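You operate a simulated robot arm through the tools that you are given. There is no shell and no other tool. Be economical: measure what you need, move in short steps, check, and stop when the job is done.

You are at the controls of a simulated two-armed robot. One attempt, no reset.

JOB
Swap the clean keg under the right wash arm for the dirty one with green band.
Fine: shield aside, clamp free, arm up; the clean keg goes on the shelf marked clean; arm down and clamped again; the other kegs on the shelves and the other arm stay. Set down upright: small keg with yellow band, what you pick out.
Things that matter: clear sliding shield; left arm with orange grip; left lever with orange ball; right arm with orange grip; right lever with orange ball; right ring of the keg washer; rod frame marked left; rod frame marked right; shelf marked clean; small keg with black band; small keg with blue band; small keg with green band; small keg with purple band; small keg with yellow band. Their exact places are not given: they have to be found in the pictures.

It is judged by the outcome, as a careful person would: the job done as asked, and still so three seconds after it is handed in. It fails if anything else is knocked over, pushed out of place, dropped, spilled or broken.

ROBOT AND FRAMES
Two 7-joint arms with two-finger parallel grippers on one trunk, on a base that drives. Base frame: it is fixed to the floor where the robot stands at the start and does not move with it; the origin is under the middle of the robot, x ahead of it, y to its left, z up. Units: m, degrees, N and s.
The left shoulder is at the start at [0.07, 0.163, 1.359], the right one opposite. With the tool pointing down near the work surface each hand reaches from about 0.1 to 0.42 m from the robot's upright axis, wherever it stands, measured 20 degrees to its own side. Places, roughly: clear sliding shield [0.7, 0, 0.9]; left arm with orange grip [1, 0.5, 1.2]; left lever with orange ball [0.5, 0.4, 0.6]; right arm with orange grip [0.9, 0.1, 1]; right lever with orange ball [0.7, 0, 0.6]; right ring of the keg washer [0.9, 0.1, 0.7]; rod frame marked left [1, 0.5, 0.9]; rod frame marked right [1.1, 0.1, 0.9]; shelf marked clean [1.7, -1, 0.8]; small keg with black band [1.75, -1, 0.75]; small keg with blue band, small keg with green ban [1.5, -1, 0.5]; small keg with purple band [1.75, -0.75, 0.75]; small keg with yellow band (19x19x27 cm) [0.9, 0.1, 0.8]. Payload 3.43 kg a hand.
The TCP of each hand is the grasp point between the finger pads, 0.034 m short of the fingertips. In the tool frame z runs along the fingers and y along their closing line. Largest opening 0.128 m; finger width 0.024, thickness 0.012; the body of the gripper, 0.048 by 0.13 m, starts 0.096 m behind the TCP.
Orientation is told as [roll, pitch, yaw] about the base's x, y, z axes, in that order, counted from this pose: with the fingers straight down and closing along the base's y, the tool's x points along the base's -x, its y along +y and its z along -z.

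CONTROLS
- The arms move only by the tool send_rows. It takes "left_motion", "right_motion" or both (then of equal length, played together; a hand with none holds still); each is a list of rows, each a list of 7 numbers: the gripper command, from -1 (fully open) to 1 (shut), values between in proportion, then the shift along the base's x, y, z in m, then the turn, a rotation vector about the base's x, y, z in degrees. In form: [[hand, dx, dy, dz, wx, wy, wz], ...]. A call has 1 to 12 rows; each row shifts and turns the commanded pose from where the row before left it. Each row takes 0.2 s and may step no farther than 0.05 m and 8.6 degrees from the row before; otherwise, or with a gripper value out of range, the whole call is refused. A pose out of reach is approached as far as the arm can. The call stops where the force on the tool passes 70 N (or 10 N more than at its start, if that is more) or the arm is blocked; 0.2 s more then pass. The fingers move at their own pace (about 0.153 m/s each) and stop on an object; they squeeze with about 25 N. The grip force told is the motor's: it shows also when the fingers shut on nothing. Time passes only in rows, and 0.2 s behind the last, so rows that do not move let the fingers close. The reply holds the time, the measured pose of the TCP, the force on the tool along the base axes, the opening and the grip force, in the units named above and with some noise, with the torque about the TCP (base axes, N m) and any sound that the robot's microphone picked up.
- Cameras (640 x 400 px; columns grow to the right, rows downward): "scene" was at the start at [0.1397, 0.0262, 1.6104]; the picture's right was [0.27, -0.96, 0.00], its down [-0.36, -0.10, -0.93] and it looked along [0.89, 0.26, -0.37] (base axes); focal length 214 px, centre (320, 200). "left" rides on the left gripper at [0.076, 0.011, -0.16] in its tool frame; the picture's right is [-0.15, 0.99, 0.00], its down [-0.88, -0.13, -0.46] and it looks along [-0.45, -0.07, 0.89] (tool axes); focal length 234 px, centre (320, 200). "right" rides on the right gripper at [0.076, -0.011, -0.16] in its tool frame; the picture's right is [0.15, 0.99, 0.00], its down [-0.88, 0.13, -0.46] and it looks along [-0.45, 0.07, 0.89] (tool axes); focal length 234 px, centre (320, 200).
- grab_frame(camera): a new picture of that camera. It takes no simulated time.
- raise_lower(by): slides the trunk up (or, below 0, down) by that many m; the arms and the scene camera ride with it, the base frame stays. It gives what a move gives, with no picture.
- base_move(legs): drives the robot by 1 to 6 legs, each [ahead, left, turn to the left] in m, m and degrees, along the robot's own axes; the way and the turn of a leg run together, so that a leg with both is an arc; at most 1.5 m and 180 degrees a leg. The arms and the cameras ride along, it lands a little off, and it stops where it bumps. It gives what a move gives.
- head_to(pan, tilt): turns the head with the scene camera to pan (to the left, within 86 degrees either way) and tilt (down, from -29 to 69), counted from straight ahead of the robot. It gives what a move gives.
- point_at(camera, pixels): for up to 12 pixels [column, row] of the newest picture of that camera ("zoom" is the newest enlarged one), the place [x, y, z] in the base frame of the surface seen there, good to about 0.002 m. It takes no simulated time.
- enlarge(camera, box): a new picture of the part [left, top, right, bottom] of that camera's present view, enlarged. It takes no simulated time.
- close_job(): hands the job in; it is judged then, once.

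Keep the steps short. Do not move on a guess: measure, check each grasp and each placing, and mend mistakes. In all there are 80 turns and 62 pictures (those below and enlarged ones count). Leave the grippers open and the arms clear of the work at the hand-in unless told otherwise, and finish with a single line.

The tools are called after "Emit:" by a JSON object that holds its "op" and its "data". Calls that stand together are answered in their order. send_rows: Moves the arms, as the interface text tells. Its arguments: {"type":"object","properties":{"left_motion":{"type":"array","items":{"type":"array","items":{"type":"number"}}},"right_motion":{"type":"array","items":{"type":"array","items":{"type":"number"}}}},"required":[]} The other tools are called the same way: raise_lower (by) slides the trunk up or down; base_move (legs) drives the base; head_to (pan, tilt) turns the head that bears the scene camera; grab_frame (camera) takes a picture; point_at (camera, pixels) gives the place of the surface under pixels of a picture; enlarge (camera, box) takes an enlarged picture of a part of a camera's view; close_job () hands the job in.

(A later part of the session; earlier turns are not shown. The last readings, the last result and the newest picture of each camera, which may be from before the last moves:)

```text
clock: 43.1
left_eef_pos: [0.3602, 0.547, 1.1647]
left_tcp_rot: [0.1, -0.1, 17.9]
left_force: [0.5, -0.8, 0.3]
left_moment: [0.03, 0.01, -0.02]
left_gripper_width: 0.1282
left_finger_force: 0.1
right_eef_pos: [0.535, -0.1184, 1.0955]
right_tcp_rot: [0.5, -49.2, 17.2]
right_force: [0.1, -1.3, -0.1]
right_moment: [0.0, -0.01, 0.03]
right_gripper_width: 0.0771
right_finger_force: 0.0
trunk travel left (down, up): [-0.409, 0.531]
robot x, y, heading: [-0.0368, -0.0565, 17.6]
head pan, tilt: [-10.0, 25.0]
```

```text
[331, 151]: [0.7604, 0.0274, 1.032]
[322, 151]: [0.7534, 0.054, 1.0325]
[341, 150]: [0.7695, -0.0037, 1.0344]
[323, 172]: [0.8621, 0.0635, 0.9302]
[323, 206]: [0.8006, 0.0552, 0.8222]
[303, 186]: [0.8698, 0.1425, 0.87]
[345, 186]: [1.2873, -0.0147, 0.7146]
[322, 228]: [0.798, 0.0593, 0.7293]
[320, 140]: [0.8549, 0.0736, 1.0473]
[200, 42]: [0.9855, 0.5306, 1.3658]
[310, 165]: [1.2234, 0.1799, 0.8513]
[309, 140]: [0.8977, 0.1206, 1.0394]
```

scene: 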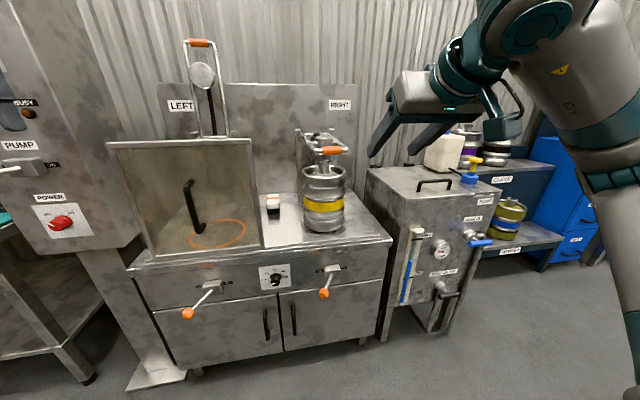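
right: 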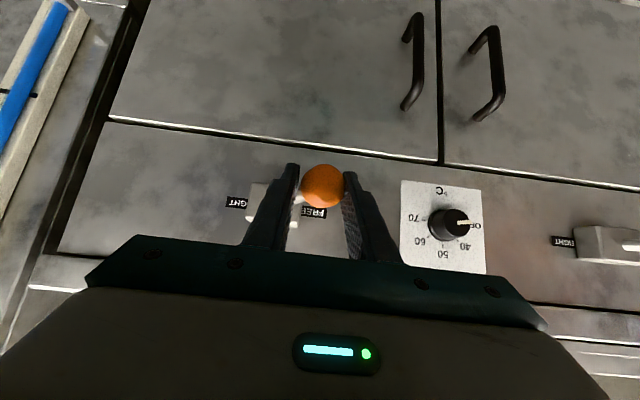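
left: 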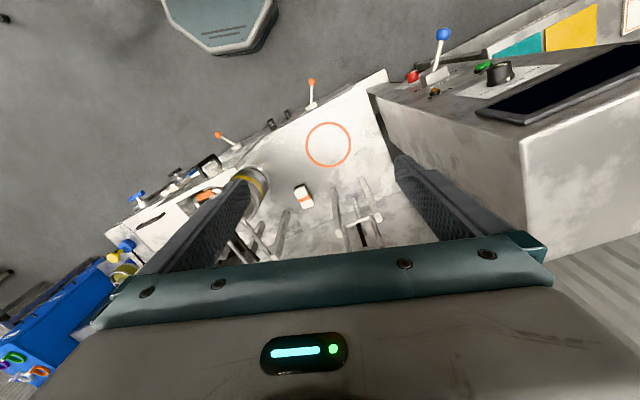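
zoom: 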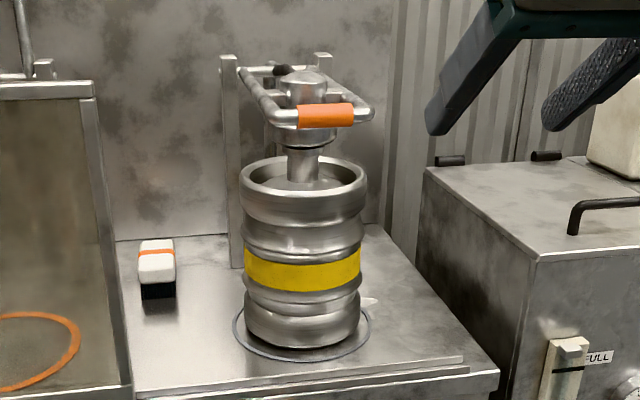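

I'll measure the arm's pivot (rear cross-bar) and the raised left arm for the arc geometry, plus the keg's rim and neck.

Emit:
{"op": "point_at", "data": {"camera": "zoom", "pixels": [[228, 62], [246, 74], [321, 60], [266, 72], [303, 78], [326, 115], [302, 165], [305, 150], [250, 178], [305, 205], [357, 170], [302, 355]]}}

Emit:
{"op": "enlarge", "data": {"camera": "scene", "box": [160, 20, 260, 150]}}

Emit:
{"op": "point_at", "data": {"camera": "zoom", "pixels": [[320, 62], [345, 70], [266, 370], [400, 365], [310, 165], [330, 370], [380, 250]]}}

```text
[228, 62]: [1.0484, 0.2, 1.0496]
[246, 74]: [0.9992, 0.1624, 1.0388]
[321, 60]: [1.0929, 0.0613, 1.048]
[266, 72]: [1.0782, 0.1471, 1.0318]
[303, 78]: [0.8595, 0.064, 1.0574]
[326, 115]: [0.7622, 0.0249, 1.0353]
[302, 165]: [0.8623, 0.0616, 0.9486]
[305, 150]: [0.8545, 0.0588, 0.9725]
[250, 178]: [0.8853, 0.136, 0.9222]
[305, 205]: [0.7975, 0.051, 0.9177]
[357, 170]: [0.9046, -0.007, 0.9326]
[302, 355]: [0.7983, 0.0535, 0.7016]
```

```text
3.08 times, centred on (210, 85) of scene
```

zoom: 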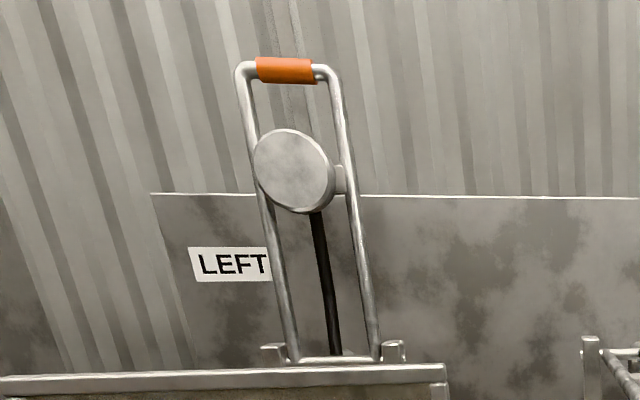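

```text
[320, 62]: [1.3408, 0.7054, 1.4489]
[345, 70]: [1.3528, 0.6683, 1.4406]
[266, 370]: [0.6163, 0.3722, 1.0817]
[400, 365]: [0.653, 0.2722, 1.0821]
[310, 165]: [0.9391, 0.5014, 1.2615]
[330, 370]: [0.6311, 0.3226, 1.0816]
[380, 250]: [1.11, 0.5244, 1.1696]
```

Pivot ≈ f 1.07, z 1.03; grip rod at f 0.745, z 1.03, l −0.21; radius ≈0.325; keg rim z 0.933 with a neck above. I'll roll the right hand 90° about its own axis so that the fingers close across the grip rod.

Emit:
{"op": "send_rows", "data": {"right_motion": [[0, -0.008, 0.004, 0, 5.87, 1.91, -5.37], [0, -0.008, 0.004, 0, 5.87, 1.91, -5.37], [0, -0.008, 0.004, 0, 5.87, 1.91, -5.37], [0, -0.008, 0.004, 0, 5.87, 1.91, -5.37], [0, -0.008, 0.004, 0, 5.87, 1.91, -5.37], [0, -0.008, 0.004, 0, 5.87, 1.91, -5.37], [0, -0.008, 0.004, 0, 5.87, 1.91, -5.37], [0, -0.008, 0.004, 0, 5.87, 1.91, -5.37], [0, -0.008, 0.004, 0, 5.87, 1.91, -5.37], [0, -0.008, 0.004, 0, 5.87, 1.91, -5.37], [0, -0.008, 0.004, 0, 5.87, 1.91, -5.37]]}}

Emit:
{"op": "base_move", "data": {"legs": [[0.2, 0, 0]]}}

Emit:
{"op": "grab_frame", "data": {"camera": "scene"}}

```text
clock: 45.5
left_eef_pos: [0.3601, 0.5492, 1.1621]
left_tcp_rot: [0.0, 0.0, 18.0]
left_force: [-0.3, 0.1, -0.8]
left_moment: [0.0, -0.01, 0.02]
left_gripper_width: 0.1279
left_finger_force: 0.1
right_eef_pos: [0.4476, -0.073, 1.0981]
right_tcp_rot: [49.0, 0.4, -72.6]
right_force: [1.1, -0.1, 0.4]
right_moment: [0.0, 0.01, -0.01]
right_gripper_width: 0.064
right_finger_force: 0.1
trunk travel left (down, up): [-0.409, 0.531]
robot x, y, heading: [-0.0388, -0.0569, 17.8]
head pan, tilt: [-10.0, 25.0]
```

```text
clock: 47.1
left_eef_pos: [0.5518, 0.6118, 1.1618]
left_tcp_rot: [0.0, -0.1, 18.0]
left_force: [-0.5, 0.6, -1.2]
left_moment: [0.01, 0.04, 0.01]
left_gripper_width: 0.1279
left_finger_force: 0.0
right_eef_pos: [0.6402, -0.0096, 1.0957]
right_tcp_rot: [48.8, 0.3, -72.4]
right_force: [1.6, 0.1, 0.3]
right_moment: [0.01, 0.01, -0.02]
right_gripper_width: 0.0639
right_finger_force: 0.0
trunk travel left (down, up): [-0.409, 0.531]
robot x, y, heading: [0.1563, 0.0068, 17.9]
head pan, tilt: [-10.0, 25.0]
```

```text
29 pictures are left
```

scene: 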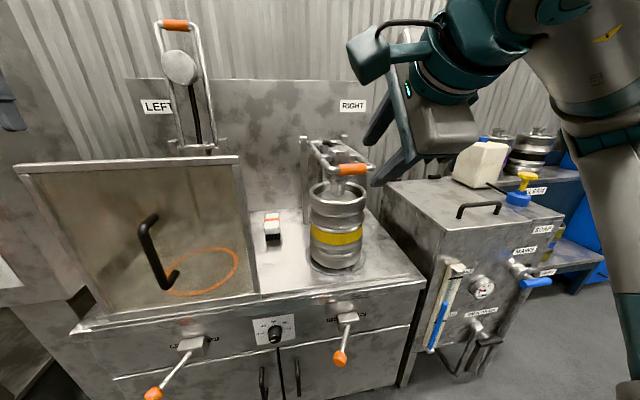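

Rolled, hand at f 0.606, z 1.096, lined up laterally. I recheck the grip rod position from this nearer view.

Emit:
{"op": "point_at", "data": {"camera": "scene", "pixels": [[352, 169], [352, 164], [352, 173], [340, 172], [345, 349], [327, 145], [350, 183]]}}

Emit:
{"op": "send_rows", "data": {"right_motion": [[0, 0.0409, 0.0133, -0.01, 0, 0, 0], [0, 0.0409, 0.0133, -0.01, 0, 0, 0], [0, 0, 0, 0, 0, 0, 0]]}}

Emit:
{"op": "grab_frame", "data": {"camera": "right"}}

```text
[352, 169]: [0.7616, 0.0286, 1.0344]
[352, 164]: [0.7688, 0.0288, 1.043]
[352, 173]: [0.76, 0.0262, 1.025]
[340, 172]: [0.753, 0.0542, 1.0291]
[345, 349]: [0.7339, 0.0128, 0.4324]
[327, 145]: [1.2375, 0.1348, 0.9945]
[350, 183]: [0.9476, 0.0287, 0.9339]
```

```text
clock: 47.9
left_eef_pos: [0.5511, 0.6114, 1.1621]
left_tcp_rot: [0.0, -0.1, 18.0]
left_force: [-0.7, 0.0, 0.1]
left_moment: [-0.01, -0.02, 0.0]
left_gripper_width: 0.128
left_finger_force: 0.1
right_eef_pos: [0.7191, 0.0152, 1.0776]
right_tcp_rot: [48.8, 0.3, -72.3]
right_force: [0.1, 0.3, -0.3]
right_moment: [-0.04, -0.03, 0.0]
right_gripper_width: 0.0642
right_finger_force: 0.1
trunk travel left (down, up): [-0.409, 0.531]
robot x, y, heading: [0.1593, 0.0066, 18.0]
head pan, tilt: [-10.0, 25.0]
```

```text
28 pictures are left
```

right: 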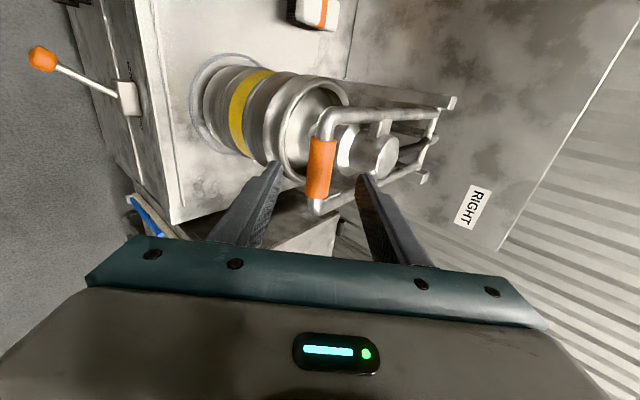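

The grip is centred between the fingers. Advancing 7 cm along the finger direction and closing.

Emit:
{"op": "send_rows", "data": {"right_motion": [[0, 0.0247, 0.008, -0.023, 0, 0, 0], [0, 0.0247, 0.008, -0.023, 0, 0, 0], [0.5, 0, 0, 0, 0, 0, 0], [1, 0, 0, 0, 0, 0, 0], [1, 0, 0, 0, 0, 0, 0]]}}

```text
clock: 49.1
left_eef_pos: [0.5519, 0.6129, 1.1638]
left_tcp_rot: [0.1, 0.0, 18.0]
left_force: [-0.7, 0.6, -0.7]
left_moment: [-0.03, 0.03, 0.01]
left_gripper_width: 0.1284
left_finger_force: 0.0
right_eef_pos: [0.7713, 0.0311, 1.031]
right_tcp_rot: [49.0, 0.4, -72.3]
right_force: [3.0, 0.7, 1.7]
right_moment: [-0.72, -0.28, 0.33]
right_gripper_width: 0.0179
right_finger_force: 44.8
trunk travel left (down, up): [-0.409, 0.531]
robot x, y, heading: [0.1563, 0.0086, 17.7]
head pan, tilt: [-10.0, 25.0]
```

Rod gripped (opening 0.018). I'll ease the grip to a loose cage and lift along the arc around the pivot to about 48°.

Emit:
{"op": "send_rows", "data": {"right_motion": [[0.68, 0, 0, 0, 0, 0, 0], [0.68, 0.003, 0.001, 0.0455, 0, 0, 0], [0.68, 0.009, 0.0029, 0.0446, 0, 0, 0], [0.68, 0.0148, 0.0048, 0.0429, 0, 0, 0], [0.68, 0.0204, 0.0066, 0.0403, 0, 0, 0], [0.68, 0.0255, 0.0083, 0.0369, 0, 0, 0], [0.68, 0.0301, 0.0098, 0.0328, 0, 0, 0]]}}

Emit:
{"op": "grab_frame", "data": {"camera": "scene"}}

```text
clock: 50.7
left_eef_pos: [0.5522, 0.6121, 1.1619]
left_tcp_rot: [-0.2, -0.1, 18.0]
left_force: [0.9, 1.1, -1.0]
left_moment: [-0.03, -0.01, -0.01]
left_gripper_width: 0.128
left_finger_force: 0.0
right_eef_pos: [0.8732, 0.0651, 1.2741]
right_tcp_rot: [48.9, 0.2, -72.3]
right_force: [-3.1, 0.7, -1.8]
right_moment: [-0.01, 0.01, 0.03]
right_gripper_width: 0.0222
right_finger_force: 1.2
trunk travel left (down, up): [-0.409, 0.531]
robot x, y, heading: [0.1558, 0.0116, 17.9]
head pan, tilt: [-10.0, 25.0]
```

```text
27 pictures are left
```

scene: 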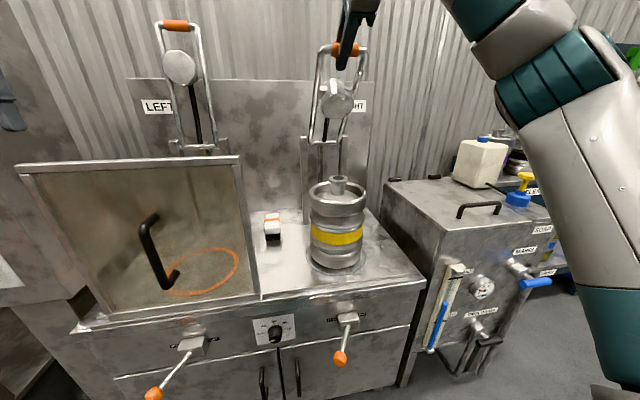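

The arm follows. Continuing the arc to ~96°, levelling the hand meanwhile for reach.

Emit:
{"op": "send_rows", "data": {"right_motion": [[0.68, 0.0341, 0.0111, 0.0281, 2.53, -7.79, 0], [0.68, 0.0376, 0.0122, 0.0228, 2.53, -7.79, 0], [0.68, 0.0403, 0.0131, 0.0171, 2.53, -7.79, 0], [0.68, 0.042, 0.0137, 0.011, 2.53, -7.79, 0], [0.68, 0.0432, 0.014, 0.0048, 2.53, -7.79, 0], [0.68, 0.0434, 0.0141, -0.0016, 0, 0, 0], [0.68, 0, 0, 0, 0, 0, 0]]}}

Emit:
{"op": "grab_frame", "data": {"camera": "scene"}}

```text
clock: 52.3
left_eef_pos: [0.5511, 0.6127, 1.1627]
left_tcp_rot: [0.0, 0.0, 18.1]
left_force: [0.1, -0.8, 0.7]
left_moment: [0.05, 0.04, 0.0]
left_gripper_width: 0.1283
left_finger_force: 0.1
right_eef_pos: [1.1016, 0.1426, 1.3562]
right_tcp_rot: [89.8, 0.4, -72.0]
right_force: [-0.5, -0.1, -0.2]
right_moment: [0.0, 0.01, 0.04]
right_gripper_width: 0.0203
right_finger_force: 0.2
right hand out of reach, approached as far as the arm can: row 6
trunk travel left (down, up): [-0.409, 0.531]
robot x, y, heading: [0.1536, 0.0057, 17.7]
head pan, tilt: [-10.0, 25.0]
```

```text
26 pictures are left
```

scene: 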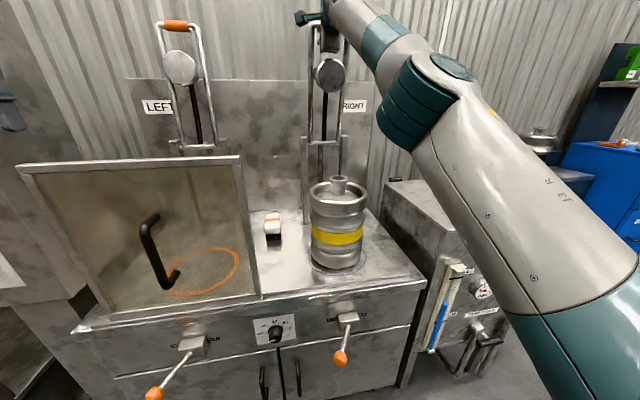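

The arm is just past vertical (f 1.092 vs pivot 1.07). A 2 cm base nudge ahead settles it on its rest, then I open and draw back.

Emit:
{"op": "base_move", "data": {"legs": [[0.018, 0, 0]]}}

Emit:
{"op": "send_rows", "data": {"right_motion": [[0, 0, 0, 0, 0, 0, 0], [0, 0, 0, 0, 0, 0, 0], [0, -0.0428, -0.0139, 0, 0, 0, 0], [0, -0.0428, -0.0139, 0, 0, 0, 0], [0, -0.0428, -0.0139, 0, 0, 0, 0], [0, -0.0428, -0.0139, 0, 0, 0, 0]]}}

Emit:
{"op": "grab_frame", "data": {"camera": "scene"}}

```text
clock: 53.1
left_eef_pos: [0.566, 0.6164, 1.1638]
left_tcp_rot: [0.0, -0.2, 18.0]
left_force: [-11.5, -5.3, -3.0]
left_moment: [0.33, -1.06, 0.76]
left_gripper_width: 0.1281
left_finger_force: 0.0
right_eef_pos: [1.1156, 0.1451, 1.3567]
right_tcp_rot: [89.9, 0.6, -72.1]
right_force: [-0.4, 0.4, 4.4]
right_moment: [-0.12, 0.3, 0.06]
right_gripper_width: 0.0225
right_finger_force: 1.4
trunk travel left (down, up): [-0.409, 0.531]
robot x, y, heading: [0.1739, 0.0148, 18.0]
head pan, tilt: [-10.0, 25.0]
```

```text
clock: 54.5
left_eef_pos: [0.5659, 0.6156, 1.1634]
left_tcp_rot: [0.1, 0.0, 18.2]
left_force: [-44.0, -14.9, 3.7]
left_moment: [1.7, -4.18, 2.18]
left_gripper_width: 0.1279
left_finger_force: 0.1
right_eef_pos: [0.9509, 0.091, 1.3477]
right_tcp_rot: [89.3, 0.4, -72.2]
right_force: [18.0, 2.6, -37.2]
right_moment: [0.27, -1.88, 0.05]
right_gripper_width: 0.0845
right_finger_force: 19.7
trunk travel left (down, up): [-0.409, 0.531]
robot x, y, heading: [0.1751, 0.0146, 18.2]
head pan, tilt: [-10.0, 25.0]
```

```text
25 pictures are left
```

scene: 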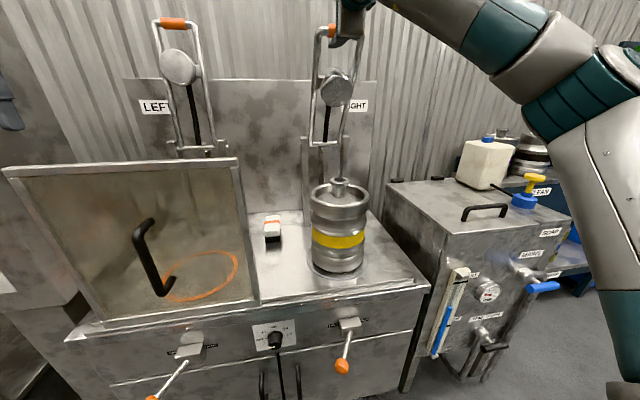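

Two things: the left hand feels 44 N (touching the cabinet), and the right hand is loaded – the wash arm seems to lean on my finger. I hold and look closely.

Emit:
{"op": "enlarge", "data": {"camera": "scene", "box": [290, 0, 390, 110]}}

Emit:
{"op": "grab_frame", "data": {"camera": "right"}}

Emit:
{"op": "grab_frame", "data": {"camera": "left"}}

```text
3.64 times, centred on (340, 55) of scene
```

zoom: 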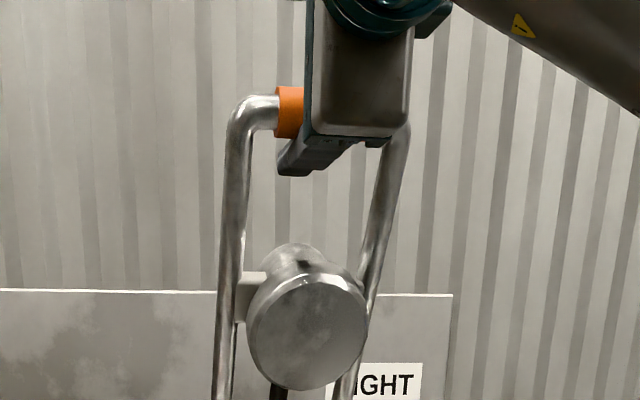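

```text
23 pictures are left
```

right: 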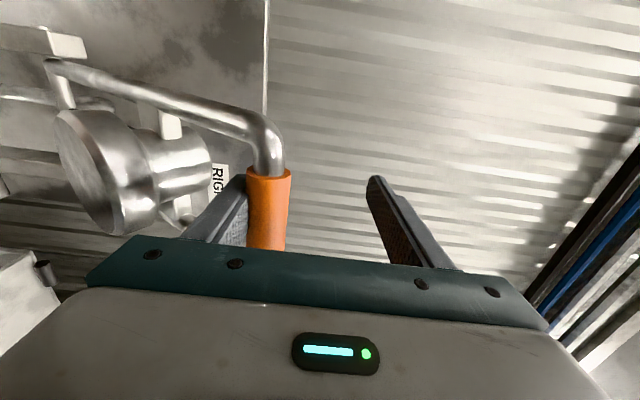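

```text
22 pictures are left
```

left: 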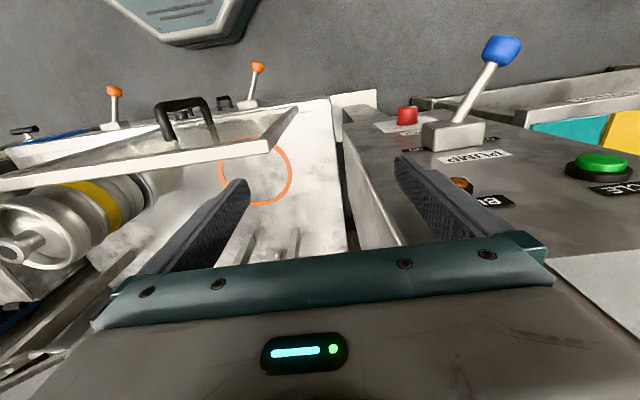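

The left finger touches the cabinet front above the pump lever (nothing pressed); I'll pull the left hand back 10 cm. The wash arm rests on my lower finger, so I re-centre and cage the rod again.

Emit:
{"op": "send_rows", "data": {"left_motion": [[-1, -0.0285, -0.0093, 0, 0, 0, 0], [-1, -0.0285, -0.0093, 0, 0, 0, 0], [-1, -0.0285, -0.0093, 0, 0, 0, 0], [-1, -0.0285, -0.0093, 0, 0, 0, 0], [-1, -0.0285, -0.0093, 0, 0, 0, 0]], "right_motion": [[0, 0, 0, -0.01, 0, 0, 0], [0, 0, 0, -0.008, 0, 0, 0], [0.5, 0, 0, 0, 0, 0, 0], [0.68, 0, 0, 0, 0, 0, 0], [0.68, 0, 0, 0, 0, 0, 0]]}}

Emit:
{"op": "enlarge", "data": {"camera": "scene", "box": [140, 0, 390, 150]}}

Emit:
{"op": "point_at", "data": {"camera": "zoom", "pixels": [[85, 60], [85, 52], [85, 68], [500, 90], [190, 372], [435, 362]]}}

```text
clock: 55.7
left_eef_pos: [0.4287, 0.5711, 1.1604]
left_tcp_rot: [0.0, 0.1, 17.9]
left_force: [-0.9, -0.3, 0.3]
left_moment: [0.02, 0.0, -0.02]
left_gripper_width: 0.128
left_finger_force: 0.1
right_eef_pos: [0.9516, 0.0928, 1.334]
right_tcp_rot: [89.6, 0.5, -72.0]
right_force: [7.8, 2.9, -19.9]
right_moment: [-0.13, -0.42, -0.14]
right_gripper_width: 0.0324
right_finger_force: 10.1
trunk travel left (down, up): [-0.409, 0.531]
robot x, y, heading: [0.1738, 0.0142, 17.9]
head pan, tilt: [-10.0, 25.0]
```

```text
2.56 times, centred on (265, 75) of scene
```

zoom: 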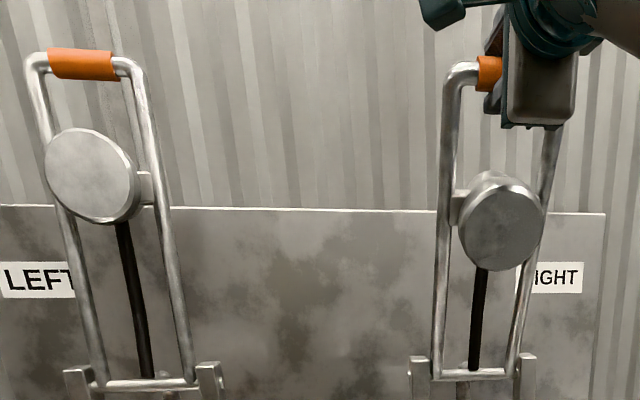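

```text
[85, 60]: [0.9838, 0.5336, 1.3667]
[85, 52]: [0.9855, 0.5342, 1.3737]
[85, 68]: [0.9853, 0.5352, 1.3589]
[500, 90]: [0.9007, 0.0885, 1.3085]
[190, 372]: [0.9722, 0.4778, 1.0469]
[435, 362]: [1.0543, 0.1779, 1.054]
```

Rod sits about 4 cm toward the palm, loaded. I'll grip firmly, carry the arm up to ~80°, then let the base push it back over centre to its stop.

Emit:
{"op": "send_rows", "data": {"right_motion": [[1, 0, 0, 0, 0, 0, 0], [1, 0, 0, 0, 0, 0, 0], [1, 0.0352, 0.0114, 0.0216, 0, 0, 0], [1, 0.0409, 0.0133, 0.0172, 0, 0, 0], [1, 0.0425, 0.0138, 0.0112, 0, 0, 0]]}}

Emit:
{"op": "base_move", "data": {"legs": [[0.08, 0, 0]]}}

Emit:
{"op": "enlarge", "data": {"camera": "scene", "box": [140, 0, 390, 150]}}

```text
clock: 56.9
left_eef_pos: [0.4347, 0.5738, 1.1584]
left_tcp_rot: [0.0, 0.6, 18.0]
left_force: [1.1, 0.4, -0.4]
left_moment: [-0.02, 0.01, -0.02]
left_gripper_width: 0.1281
left_finger_force: 0.1
right_eef_pos: [1.0837, 0.1338, 1.3652]
right_tcp_rot: [88.0, 0.4, -72.5]
right_force: [1.1, 6.2, -65.5]
right_moment: [-0.35, -0.61, -1.39]
right_gripper_width: 0.0178
right_finger_force: 44.9
trunk travel left (down, up): [-0.409, 0.531]
robot x, y, heading: [0.1727, 0.0134, 18.0]
head pan, tilt: [-10.0, 25.0]
```

```text
clock: 57.6
left_eef_pos: [0.4295, 0.5736, 1.1632]
left_tcp_rot: [-0.1, 0.0, 18.0]
left_force: [0.7, 0.1, 0.4]
left_moment: [0.0, -0.01, 0.0]
left_gripper_width: 0.1281
left_finger_force: 0.0
right_eef_pos: [1.0808, 0.1325, 1.3644]
right_tcp_rot: [87.6, 0.3, -72.6]
right_force: [1.3, -0.1, -8.8]
right_moment: [-0.39, -0.19, 0.19]
right_gripper_width: 0.0181
right_finger_force: 44.8
trunk travel left (down, up): [-0.409, 0.531]
robot x, y, heading: [0.1778, 0.0174, 18.1]
head pan, tilt: [-10.0, 25.0]
stopped in leg 1: the force on the tool passed its limit at 80 N (the readings are from after the stop); the commanded pose is now the measured one
```

```text
2.56 times, centred on (265, 75) of scene
```

zoom: 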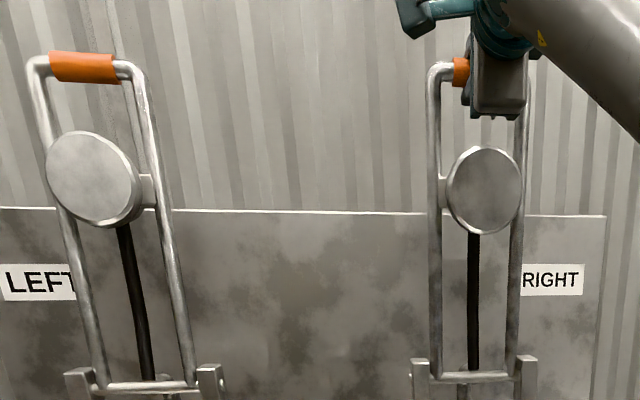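

Force built mostly upward; it's relaxed now. Measuring the rod to see its actual angle.

Emit:
{"op": "point_at", "data": {"camera": "zoom", "pixels": [[460, 72], [460, 62], [460, 82], [440, 75], [485, 185], [80, 68], [485, 378]]}}

```text
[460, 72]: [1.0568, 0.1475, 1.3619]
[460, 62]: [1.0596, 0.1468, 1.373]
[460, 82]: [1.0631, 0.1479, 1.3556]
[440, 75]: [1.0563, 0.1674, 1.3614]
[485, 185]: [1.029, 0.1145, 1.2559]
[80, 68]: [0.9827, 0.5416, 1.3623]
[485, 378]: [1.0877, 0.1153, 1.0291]
```

Rod centre is at f≈1.06 (88°), well gripped at the TCP, stress relieved. Now base ahead 5.5 cm with the firm grip.

Emit:
{"op": "base_move", "data": {"legs": [[0.052, 0, 0]]}}

Emit:
{"op": "point_at", "data": {"camera": "scene", "pixels": [[320, 28]]}}

```text
clock: 58.5
left_eef_pos: [0.4803, 0.5888, 1.1622]
left_tcp_rot: [0.0, 0.1, 18.1]
left_force: [-0.2, -0.8, 0.1]
left_moment: [0.04, 0.01, -0.03]
left_gripper_width: 0.1279
left_finger_force: 0.1
right_eef_pos: [1.1318, 0.1499, 1.3634]
right_tcp_rot: [87.5, 0.3, -72.5]
right_force: [-11.5, -3.7, -30.2]
right_moment: [-0.24, -0.39, 0.35]
right_gripper_width: 0.0174
right_finger_force: 45.1
trunk travel left (down, up): [-0.409, 0.531]
robot x, y, heading: [0.2268, 0.0309, 18.0]
head pan, tilt: [-10.0, 25.0]
```

```text
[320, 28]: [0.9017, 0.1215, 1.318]
```

Rod ≈ f 1.113, level with the left arm's rest. One more small push, then open and wait, and look before drawing back.

Emit:
{"op": "send_rows", "data": {"right_motion": [[1, 0.0095, 0.0031, 0, 0, 0, 0], [1, 0.0048, 0.0015, 0, 0, 0, 0], [-0.4, 0, 0, 0, 0, 0, 0], [-0.4, 0, 0, 0, 0, 0, 0], [-0.4, 0, 0, 0, 0, 0, 0]]}}

Emit:
{"op": "enlarge", "data": {"camera": "scene", "box": [140, 0, 390, 150]}}

```text
clock: 59.8
left_eef_pos: [0.4785, 0.5899, 1.1635]
left_tcp_rot: [-0.1, 0.0, 18.1]
left_force: [-0.5, -0.2, 0.2]
left_moment: [0.0, 0.03, -0.02]
left_gripper_width: 0.1281
left_finger_force: 0.1
right_eef_pos: [1.1447, 0.1541, 1.3656]
right_tcp_rot: [87.7, 0.2, -72.6]
right_force: [-1.4, 0.0, -0.1]
right_moment: [0.0, 0.03, -0.04]
right_gripper_width: 0.0896
right_finger_force: 0.1
trunk travel left (down, up): [-0.409, 0.531]
robot x, y, heading: [0.2293, 0.0332, 17.8]
head pan, tilt: [-10.0, 25.0]
```

```text
2.56 times, centred on (265, 75) of scene
```

zoom: 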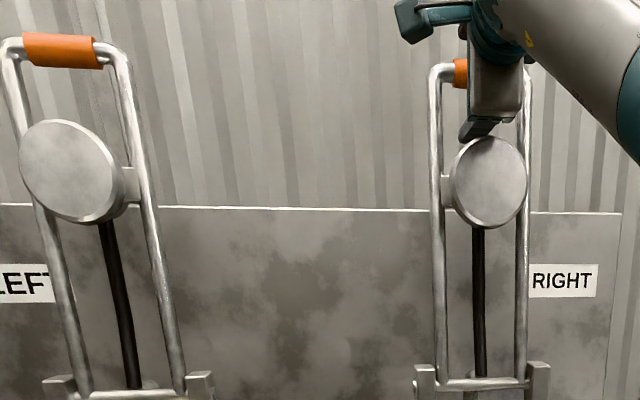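

No force and the arm stays back. Checking the rod position and then retreating straight back.

Emit:
{"op": "point_at", "data": {"camera": "zoom", "pixels": [[461, 72], [461, 62], [461, 83]]}}

Emit:
{"op": "send_rows", "data": {"right_motion": [[-0.4, -0.0238, -0.0077, 0, 0, 0, 0], [-0.4, -0.0238, -0.0077, 0, 0, 0, 0], [-0.4, -0.0428, -0.0139, 0, 0, 0, 0], [-0.4, -0.0428, -0.0139, 0, 0, 0, 0], [-0.4, -0.0428, -0.0139, 0, 0, 0, 0], [-0.4, -0.0428, -0.0139, 0, 0, 0, 0], [-0.4, -0.0428, -0.0139, 0, 0, 0, 0]]}}

Emit:
{"op": "grab_frame", "data": {"camera": "scene"}}

```text
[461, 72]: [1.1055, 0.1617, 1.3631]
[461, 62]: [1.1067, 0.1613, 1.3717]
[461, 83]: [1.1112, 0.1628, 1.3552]
```

```text
clock: 61.4
left_eef_pos: [0.4774, 0.5882, 1.1623]
left_tcp_rot: [-0.1, -0.1, 18.1]
left_force: [-0.5, 0.6, -0.2]
left_moment: [0.01, -0.02, 0.01]
left_gripper_width: 0.1279
left_finger_force: 0.1
right_eef_pos: [0.8801, 0.0691, 1.3653]
right_tcp_rot: [87.7, 0.2, -72.6]
right_force: [-0.5, 0.2, 0.0]
right_moment: [-0.01, 0.04, -0.02]
right_gripper_width: 0.0895
right_finger_force: 0.0
trunk travel left (down, up): [-0.409, 0.531]
robot x, y, heading: [0.226, 0.0286, 18.1]
head pan, tilt: [-10.0, 25.0]
```

```text
18 pictures are left
```

scene: 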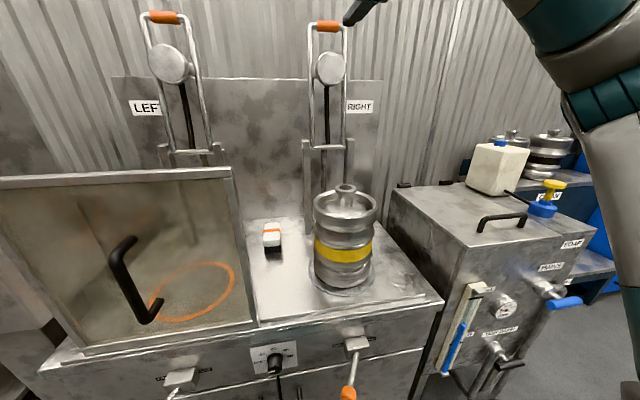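

The arm stays up by itself. Now measuring the clean keg: neck top, neck sides, rim and body.

Emit:
{"op": "point_at", "data": {"camera": "scene", "pixels": [[345, 186], [336, 187], [355, 187], [345, 200], [339, 200], [351, 200], [345, 218], [316, 205], [375, 205], [345, 193], [343, 286], [345, 210]]}}

Emit:
{"op": "enlarge", "data": {"camera": "scene", "box": [300, 170, 400, 300]}}

```text
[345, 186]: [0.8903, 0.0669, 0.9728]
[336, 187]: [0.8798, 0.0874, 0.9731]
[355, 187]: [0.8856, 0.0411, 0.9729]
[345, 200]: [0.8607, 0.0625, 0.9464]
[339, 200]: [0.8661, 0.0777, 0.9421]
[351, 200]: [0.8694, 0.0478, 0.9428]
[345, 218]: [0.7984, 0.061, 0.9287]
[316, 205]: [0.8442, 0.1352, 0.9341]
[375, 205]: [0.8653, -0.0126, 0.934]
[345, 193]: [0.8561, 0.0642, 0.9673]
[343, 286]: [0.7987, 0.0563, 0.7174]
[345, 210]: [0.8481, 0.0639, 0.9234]
```

```text
3.08 times, centred on (350, 235) of scene
```

zoom: 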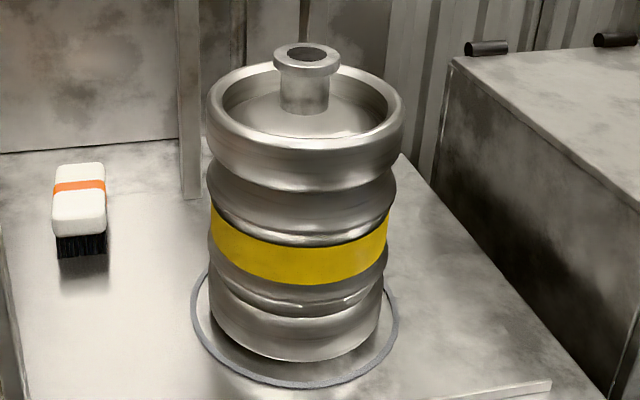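

Neck: lip Ø≈0.055 at z 0.96–0.973, stem Ø≈0.036 below, rim top 0.934, keg axis at f 0.860, l −0.209. I'll take the stem under the lip from the front, hand nearly level. First unroll the hand while drawing back.

Emit:
{"op": "send_rows", "data": {"right_motion": [[-0.4, -0.018, -0.0059, 0, -7.78, -2.53, 0], [-0.4, -0.018, -0.0059, 0, -7.78, -2.53, 0], [-0.4, -0.018, -0.0059, 0, -7.78, -2.53, 0], [-0.4, -0.018, -0.0059, 0, -7.78, -2.53, 0], [-0.4, -0.018, -0.0059, 0, -7.78, -2.53, 0], [-0.4, -0.018, -0.0059, 0, -7.78, -2.53, 0], [-0.4, -0.018, -0.0059, 0, -7.78, -2.53, 0], [-0.4, -0.018, -0.0059, 0, -7.78, -2.53, 0], [-0.4, -0.018, -0.0059, 0, -7.78, -2.53, 0], [-0.4, -0.018, -0.0059, 0, -7.78, -2.53, 0], [-0.4, -0.018, -0.0059, 0, -7.78, -2.53, 0]]}}

Emit:
{"op": "base_move", "data": {"legs": [[-0.12, 0, 0]]}}

Emit:
{"op": "raise_lower", "data": {"by": -0.2}}

```text
clock: 63.8
left_eef_pos: [0.4783, 0.5885, 1.163]
left_tcp_rot: [0.1, -0.1, 18.1]
left_force: [0.2, 1.0, 0.2]
left_moment: [0.0, 0.0, 0.01]
left_gripper_width: 0.1279
left_finger_force: 0.1
right_eef_pos: [0.6831, 0.0041, 1.3645]
right_tcp_rot: [164.5, -89.4, -148.9]
right_force: [0.3, 0.0, -0.2]
right_moment: [0.0, 0.01, -0.03]
right_gripper_width: 0.0893
right_finger_force: 0.0
trunk travel left (down, up): [-0.409, 0.531]
robot x, y, heading: [0.2278, 0.0313, 18.0]
head pan, tilt: [-10.0, 25.0]
```

```text
clock: 65.0
left_eef_pos: [0.3631, 0.5507, 1.1629]
left_tcp_rot: [0.1, -0.1, 18.1]
left_force: [-0.2, 0.4, 0.1]
left_moment: [-0.01, -0.03, 0.02]
left_gripper_width: 0.1281
left_finger_force: 0.1
right_eef_pos: [0.5683, -0.0332, 1.3651]
right_tcp_rot: [154.6, -89.2, -139.0]
right_force: [0.0, 0.2, 0.1]
right_moment: [0.02, 0.03, -0.01]
right_gripper_width: 0.0896
right_finger_force: 0.1
trunk travel left (down, up): [-0.409, 0.531]
robot x, y, heading: [0.1116, -0.0044, 17.8]
head pan, tilt: [-10.0, 25.0]
```

```text
clock: 67.2
left_eef_pos: [0.3636, 0.5519, 0.9624]
left_tcp_rot: [0.0, -0.1, 18.1]
left_force: [-0.1, 1.5, 0.3]
left_moment: [-0.01, -0.03, -0.01]
left_gripper_width: 0.1283
left_finger_force: 0.1
right_eef_pos: [0.5703, -0.0323, 1.1649]
right_tcp_rot: [153.3, -89.3, -137.7]
right_force: [0.2, 0.5, -0.4]
right_moment: [-0.03, 0.0, -0.02]
right_gripper_width: 0.0896
right_finger_force: 0.2
trunk travel left (down, up): [-0.209, 0.731]
robot x, y, heading: [0.1118, -0.0067, 17.8]
head pan, tilt: [-10.0, 25.0]
```

Now tilt 10° and move to a pre-grasp at f 0.70, z 0.955.

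Emit:
{"op": "send_rows", "data": {"right_motion": [[-0.4, 0.0266, 0.0087, -0.035, -1.55, 4.75, 0], [-0.4, 0.0266, 0.0087, -0.035, -1.55, 4.75, 0], [-0.4, 0.0266, 0.0087, -0.035, 0, 0, 0], [-0.4, 0.0266, 0.0087, -0.035, 0, 0, 0], [-0.4, 0.0266, 0.0087, -0.035, 0, 0, 0], [-0.4, 0.0266, 0.0087, -0.035, 0, 0, 0], [-0.4, 0, 0, 0, 0, 0, 0]]}}

Emit:
{"op": "grab_frame", "data": {"camera": "right"}}

```text
clock: 68.8
left_eef_pos: [0.3621, 0.5522, 0.9619]
left_tcp_rot: [-0.1, -0.1, 18.1]
left_force: [0.2, -0.3, -0.1]
left_moment: [-0.02, -0.02, -0.02]
left_gripper_width: 0.1282
left_finger_force: 0.1
right_eef_pos: [0.7296, 0.0183, 0.9544]
right_tcp_rot: [-0.8, -80.6, 16.4]
right_force: [0.5, 0.2, -1.2]
right_moment: [0.01, 0.0, -0.01]
right_gripper_width: 0.0895
right_finger_force: 0.0
trunk travel left (down, up): [-0.209, 0.731]
robot x, y, heading: [0.1109, -0.0013, 17.7]
head pan, tilt: [-10.0, 25.0]
```

```text
16 pictures are left
```

right: 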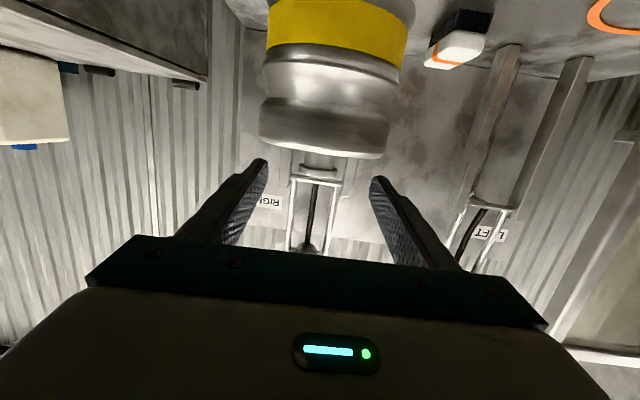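

Well lined up (level, centred on the keg). Going in over the rim at z 0.962, then lowering to 0.944 under the lip and closing.

Emit:
{"op": "send_rows", "data": {"right_motion": [[-0.4, 0, 0, 0.008, 0, 0, 0], [-0.4, 0.0376, 0.0122, 0, 0, 0, 0], [-0.4, 0.0376, 0.0122, 0, 0, 0, 0], [-0.4, 0.0376, 0.0122, 0, 0, 0, 0], [-0.4, 0.0376, 0.0122, 0, 0, 0, 0], [-0.4, 0, 0, -0.009, 0, 0, 0], [-0.4, 0, 0, -0.009, 0, 0, 0], [0, 0, 0, 0, 0, 0, 0], [0.3, 0, 0, 0, 0, 0, 0], [1, 0, 0, 0, 0, 0, 0], [1, 0, 0, 0, 0, 0, 0]]}}

Emit:
{"op": "enlarge", "data": {"camera": "scene", "box": [230, 60, 430, 260]}}

```text
clock: 71.2
left_eef_pos: [0.363, 0.5502, 0.9624]
left_tcp_rot: [0.0, -0.1, 18.2]
left_force: [0.1, 0.1, 0.0]
left_moment: [-0.02, 0.0, -0.02]
left_gripper_width: 0.128
left_finger_force: 0.1
right_eef_pos: [0.8804, 0.0681, 0.9443]
right_tcp_rot: [-0.6, -80.6, 16.3]
right_force: [2.2, -4.8, 0.6]
right_moment: [-0.01, -0.13, -0.01]
right_gripper_width: 0.0407
right_finger_force: 24.7
trunk travel left (down, up): [-0.209, 0.731]
robot x, y, heading: [0.1134, -0.0111, 18.1]
head pan, tilt: [-10.0, 25.0]
```

```text
2.00 times, centred on (330, 160) of scene
```

zoom: 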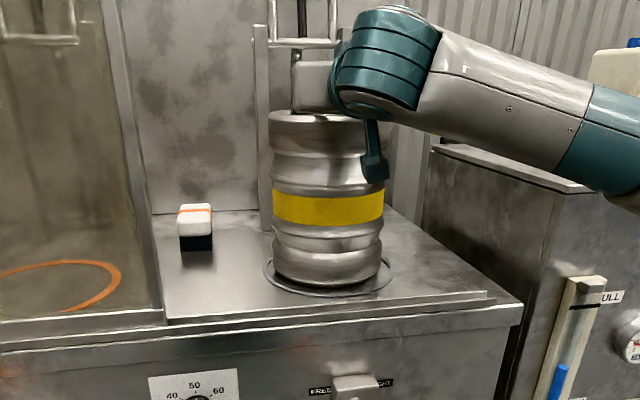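

Stem gripped (0.041). Lifting 9 cm with the arm and checking the weight.

Emit:
{"op": "send_rows", "data": {"right_motion": [[1, 0, 0, 0.02, 0, 0, 0], [1, 0, 0, 0.03, 0, 0, 0], [1, 0, 0, 0.03, 0, 0, 0], [1, 0, 0, 0.02, 0, 0, 0], [1, 0, 0, 0, 0, 0, 0]]}}

Emit:
{"op": "head_to", "data": {"pan": -45, "tilt": 22}}

Emit:
{"op": "grab_frame", "data": {"camera": "scene"}}

```text
clock: 72.4
left_eef_pos: [0.3641, 0.5513, 0.9611]
left_tcp_rot: [0.1, -0.1, 18.1]
left_force: [-0.1, 0.5, 0.5]
left_moment: [0.01, 0.03, -0.03]
left_gripper_width: 0.128
left_finger_force: 0.0
right_eef_pos: [0.8794, 0.0692, 1.0428]
right_tcp_rot: [-1.0, -80.4, 16.6]
right_force: [-0.9, -0.1, -12.1]
right_moment: [-0.01, 0.02, 0.0]
right_gripper_width: 0.0412
right_finger_force: 24.9
trunk travel left (down, up): [-0.209, 0.731]
robot x, y, heading: [0.1119, -0.0074, 17.9]
head pan, tilt: [-10.0, 25.0]
```

```text
clock: 73.4
left_eef_pos: [0.3654, 0.5521, 0.9638]
left_tcp_rot: [0.1, 0.1, 18.1]
left_force: [0.2, -0.3, -0.4]
left_moment: [-0.02, -0.03, -0.05]
left_gripper_width: 0.1281
left_finger_force: 0.1
right_eef_pos: [0.88, 0.0696, 1.0433]
right_tcp_rot: [-0.8, -80.6, 16.4]
right_force: [-0.6, 0.0, -11.8]
right_moment: [-0.03, 0.0, -0.01]
right_gripper_width: 0.041
right_finger_force: 25.2
trunk travel left (down, up): [-0.209, 0.731]
robot x, y, heading: [0.1108, -0.0059, 17.9]
head pan, tilt: [-45.0, 22.0]
```

```text
14 pictures are left
```

scene: 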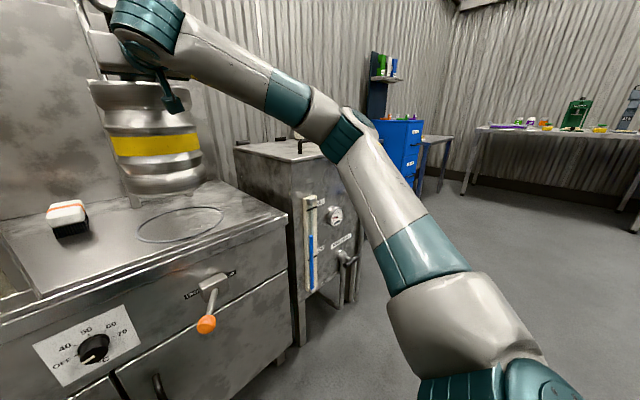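

Keg held: 1.2 kg, steady. The free ring shows at (180,224); I measure it, then back straight out, turn to heading 0 and drive round in front of the shelves.

Emit:
{"op": "point_at", "data": {"camera": "scene", "pixels": [[139, 230], [222, 214], [178, 242], [180, 207], [300, 200], [355, 260], [410, 130]]}}

Emit:
{"op": "base_move", "data": {"legs": [[-0.45, 0, 0], [0, 0, -18], [0, -0.95, 0], [0.85, 0, 0]]}}

Emit:
{"op": "head_to", "data": {"pan": 0, "tilt": 22}}

Emit:
{"op": "grab_frame", "data": {"camera": "scene"}}

```text
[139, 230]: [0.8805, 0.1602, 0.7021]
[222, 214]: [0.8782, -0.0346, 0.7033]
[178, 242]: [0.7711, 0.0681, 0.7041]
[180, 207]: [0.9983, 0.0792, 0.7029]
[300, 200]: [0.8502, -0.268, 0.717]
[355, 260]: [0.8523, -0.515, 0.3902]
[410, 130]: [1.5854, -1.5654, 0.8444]
```

```text
clock: 79.3
left_eef_pos: [0.0908, -0.0285, 0.9594]
left_tcp_rot: [-0.3, 0.2, 4.4]
left_force: [1.8, 0.7, -0.5]
left_moment: [-0.04, 0.09, -0.01]
left_gripper_width: 0.1277
left_finger_force: 0.1
right_eef_pos: [0.4794, -0.6264, 1.0398]
right_tcp_rot: [-2.4, -80.0, 3.7]
right_force: [0.0, 1.2, -12.2]
right_moment: [0.05, -0.13, -0.05]
right_gripper_width: 0.0407
right_finger_force: 25.1
trunk travel left (down, up): [-0.209, 0.731]
robot x, y, heading: [-0.2921, -0.5155, 4.5]
head pan, tilt: [-45.0, 22.0]
stopped in leg 3: the robot was blocked; the commanded pose is now the measured one
```

```text
clock: 80.4
left_eef_pos: [0.087, -0.0308, 0.9621]
left_tcp_rot: [0.0, 0.0, 4.6]
left_force: [0.5, 0.0, -0.3]
left_moment: [0.02, -0.01, -0.01]
left_gripper_width: 0.128
left_finger_force: 0.0
right_eef_pos: [0.4772, -0.6283, 1.0433]
right_tcp_rot: [-1.1, -80.4, 2.5]
right_force: [0.4, -0.4, -12.0]
right_moment: [0.01, -0.01, -0.03]
right_gripper_width: 0.0406
right_finger_force: 24.8
trunk travel left (down, up): [-0.209, 0.731]
robot x, y, heading: [-0.2875, -0.5152, 4.3]
head pan, tilt: [0.0, 22.0]
```

```text
13 pictures are left
```

scene: 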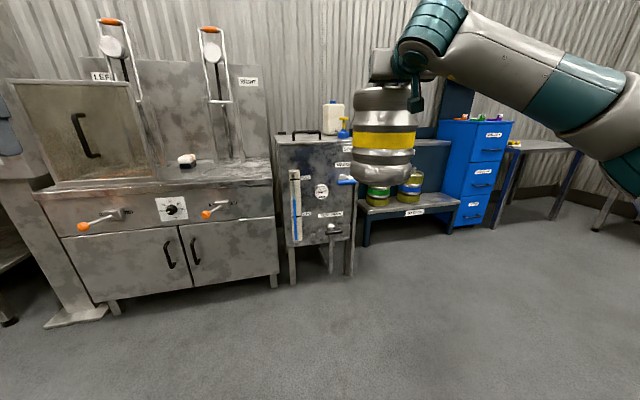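

Blocked by something on the right out of view. Looking right before moving on.

Emit:
{"op": "head_to", "data": {"pan": -75, "tilt": 40}}

Emit:
{"op": "grab_frame", "data": {"camera": "scene"}}

```text
clock: 81.9
left_eef_pos: [0.0872, -0.0309, 0.9614]
left_tcp_rot: [0.0, 0.0, 4.5]
left_force: [0.8, -0.3, 0.9]
left_moment: [0.06, 0.03, 0.01]
left_gripper_width: 0.128
left_finger_force: 0.1
right_eef_pos: [0.4774, -0.6288, 1.0433]
right_tcp_rot: [-1.1, -80.3, 2.5]
right_force: [-0.4, 0.4, -12.3]
right_moment: [-0.01, -0.09, -0.04]
right_gripper_width: 0.0407
right_finger_force: 25.0
trunk travel left (down, up): [-0.209, 0.731]
robot x, y, heading: [-0.2872, -0.513, 4.4]
head pan, tilt: [-75.0, 40.0]
```

```text
12 pictures are left
```

scene: 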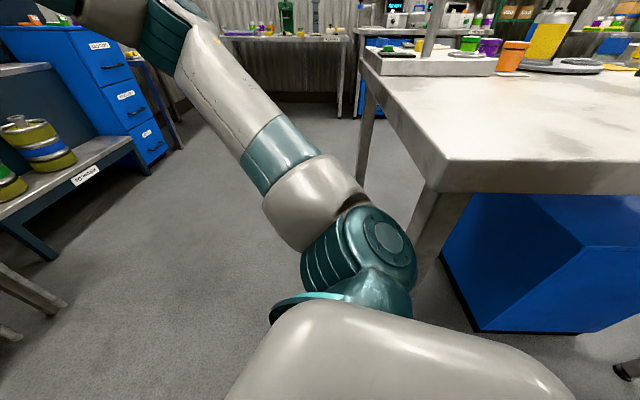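

A workbench is at my right; I must pass in front of it. Measuring its edges and the shelf area.

Emit:
{"op": "point_at", "data": {"camera": "scene", "pixels": [[428, 188], [362, 45], [420, 290], [360, 175], [375, 330], [620, 185], [150, 165], [60, 300], [45, 140], [15, 165], [75, 185], [370, 250]]}}

```text
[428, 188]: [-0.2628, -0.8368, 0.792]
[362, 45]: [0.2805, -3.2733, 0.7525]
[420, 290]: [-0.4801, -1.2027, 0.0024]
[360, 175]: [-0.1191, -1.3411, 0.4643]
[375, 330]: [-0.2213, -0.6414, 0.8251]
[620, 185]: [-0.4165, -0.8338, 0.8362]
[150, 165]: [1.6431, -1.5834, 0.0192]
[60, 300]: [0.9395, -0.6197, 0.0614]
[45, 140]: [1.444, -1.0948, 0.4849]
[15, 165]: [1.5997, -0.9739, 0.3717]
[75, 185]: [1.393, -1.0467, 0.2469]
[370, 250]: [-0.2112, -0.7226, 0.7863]
```

The bench is at y<−0.83, behind-right. I'll tuck the left hand in, go ahead/left a bit, turn right 40°, drive through diagonally, then turn to face the rack.

Emit:
{"op": "send_rows", "data": {"left_motion": [[-1, 0.0037, -0.0479, 0, 0, 0, 0], [-1, 0.0037, -0.0479, 0, 0, 0, 0], [-1, 0.0037, -0.0479, 0, 0, 0, 0], [-1, 0.0037, -0.0479, 0, 0, 0, 0]]}}

Emit:
{"op": "base_move", "data": {"legs": [[0.25, 0.08, 0], [0, 0, -44], [0.5, 0, 0], [0, 0, 40]]}}

Emit:
{"op": "head_to", "data": {"pan": 0, "tilt": 20}}

Emit:
{"op": "grab_frame", "data": {"camera": "scene"}}

```text
clock: 82.9
left_eef_pos: [0.104, -0.2222, 0.9619]
left_tcp_rot: [0.0, 0.1, 4.5]
left_force: [0.0, 0.0, -0.5]
left_moment: [0.0, -0.02, 0.03]
left_gripper_width: 0.1281
left_finger_force: 0.1
right_eef_pos: [0.4788, -0.6279, 1.0419]
right_tcp_rot: [-1.1, -80.3, 2.5]
right_force: [1.1, 0.7, -12.7]
right_moment: [-0.01, -0.1, 0.04]
right_gripper_width: 0.0407
right_finger_force: 25.0
trunk travel left (down, up): [-0.209, 0.731]
robot x, y, heading: [-0.2879, -0.5164, 4.3]
head pan, tilt: [-75.0, 40.0]
```

```text
clock: 91.2
left_eef_pos: [0.745, -0.478, 0.9629]
left_tcp_rot: [0.0, 0.0, 0.1]
left_force: [0.5, 1.1, -0.2]
left_moment: [0.0, -0.01, -0.01]
left_gripper_width: 0.128
left_finger_force: 0.0
right_eef_pos: [1.0872, -0.9118, 1.0436]
right_tcp_rot: [-1.3, -80.4, -1.8]
right_force: [-0.5, 0.8, -10.8]
right_moment: [-0.02, 0.02, -0.05]
right_gripper_width: 0.0408
right_finger_force: 25.2
trunk travel left (down, up): [-0.209, 0.731]
robot x, y, heading: [0.3287, -0.7407, 0.5]
head pan, tilt: [-75.0, 40.0]
```

```text
clock: 92.7
left_eef_pos: [0.7451, -0.4774, 0.9631]
left_tcp_rot: [0.0, 0.0, 0.1]
left_force: [-0.5, -0.6, 0.7]
left_moment: [0.0, -0.02, 0.0]
left_gripper_width: 0.128
left_finger_force: 0.2
right_eef_pos: [1.0872, -0.9123, 1.0436]
right_tcp_rot: [-1.0, -80.4, -1.8]
right_force: [0.2, -0.2, -11.5]
right_moment: [-0.01, -0.04, 0.0]
right_gripper_width: 0.0407
right_finger_force: 25.3
trunk travel left (down, up): [-0.209, 0.731]
robot x, y, heading: [0.3341, -0.7423, 0.1]
head pan, tilt: [0.0, 20.0]
```

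```text
11 pictures are left
```

scene: 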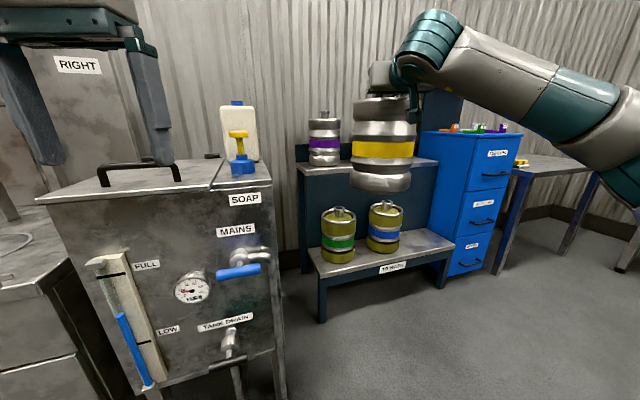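

Arrived; heading 0. Both dirty kegs and the shelves are seen. Measuring shelf edges, kegs and necks.

Emit:
{"op": "point_at", "data": {"camera": "scene", "pixels": [[325, 112], [325, 145], [345, 172], [300, 170], [434, 164], [423, 165], [338, 210], [338, 243], [385, 203], [384, 235], [360, 258], [370, 275]]}}

Emit:
{"op": "enlarge", "data": {"camera": "scene", "box": [290, 90, 450, 290]}}

Emit:
{"op": "point_at", "data": {"camera": "zoom", "pixels": [[195, 240], [180, 242], [212, 242], [195, 258], [195, 270], [195, 325], [160, 280], [235, 278], [292, 229], [480, 145], [480, 155], [200, 180]]}}

```text
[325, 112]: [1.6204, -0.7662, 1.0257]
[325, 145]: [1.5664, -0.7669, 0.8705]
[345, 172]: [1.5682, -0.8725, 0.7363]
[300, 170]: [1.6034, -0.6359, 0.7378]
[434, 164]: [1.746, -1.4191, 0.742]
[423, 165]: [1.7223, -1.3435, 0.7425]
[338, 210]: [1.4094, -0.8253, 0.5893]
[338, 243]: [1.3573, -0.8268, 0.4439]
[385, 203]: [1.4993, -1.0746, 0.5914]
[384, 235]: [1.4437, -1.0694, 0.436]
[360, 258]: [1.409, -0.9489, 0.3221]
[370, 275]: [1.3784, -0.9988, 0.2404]
```

```text
2.00 times, centred on (370, 190) of scene
```

zoom: 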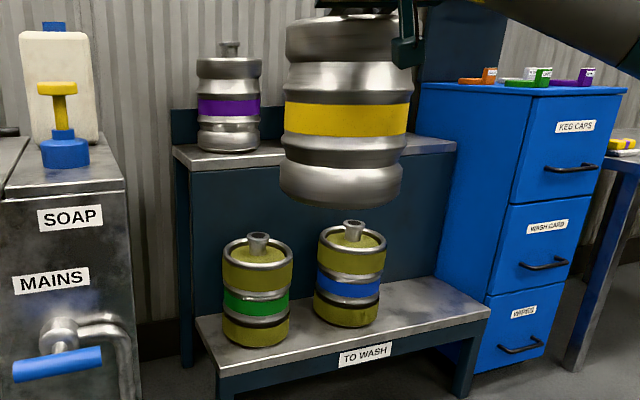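

```text
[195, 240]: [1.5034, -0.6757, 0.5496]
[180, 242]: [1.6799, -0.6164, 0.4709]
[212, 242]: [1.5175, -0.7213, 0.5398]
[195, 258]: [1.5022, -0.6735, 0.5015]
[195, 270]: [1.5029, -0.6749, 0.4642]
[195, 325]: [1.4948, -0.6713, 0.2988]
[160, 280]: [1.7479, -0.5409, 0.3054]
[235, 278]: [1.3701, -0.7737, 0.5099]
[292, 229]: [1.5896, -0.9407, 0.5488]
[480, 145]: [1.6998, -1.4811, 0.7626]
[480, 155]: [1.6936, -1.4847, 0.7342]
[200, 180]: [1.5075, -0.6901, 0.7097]
```

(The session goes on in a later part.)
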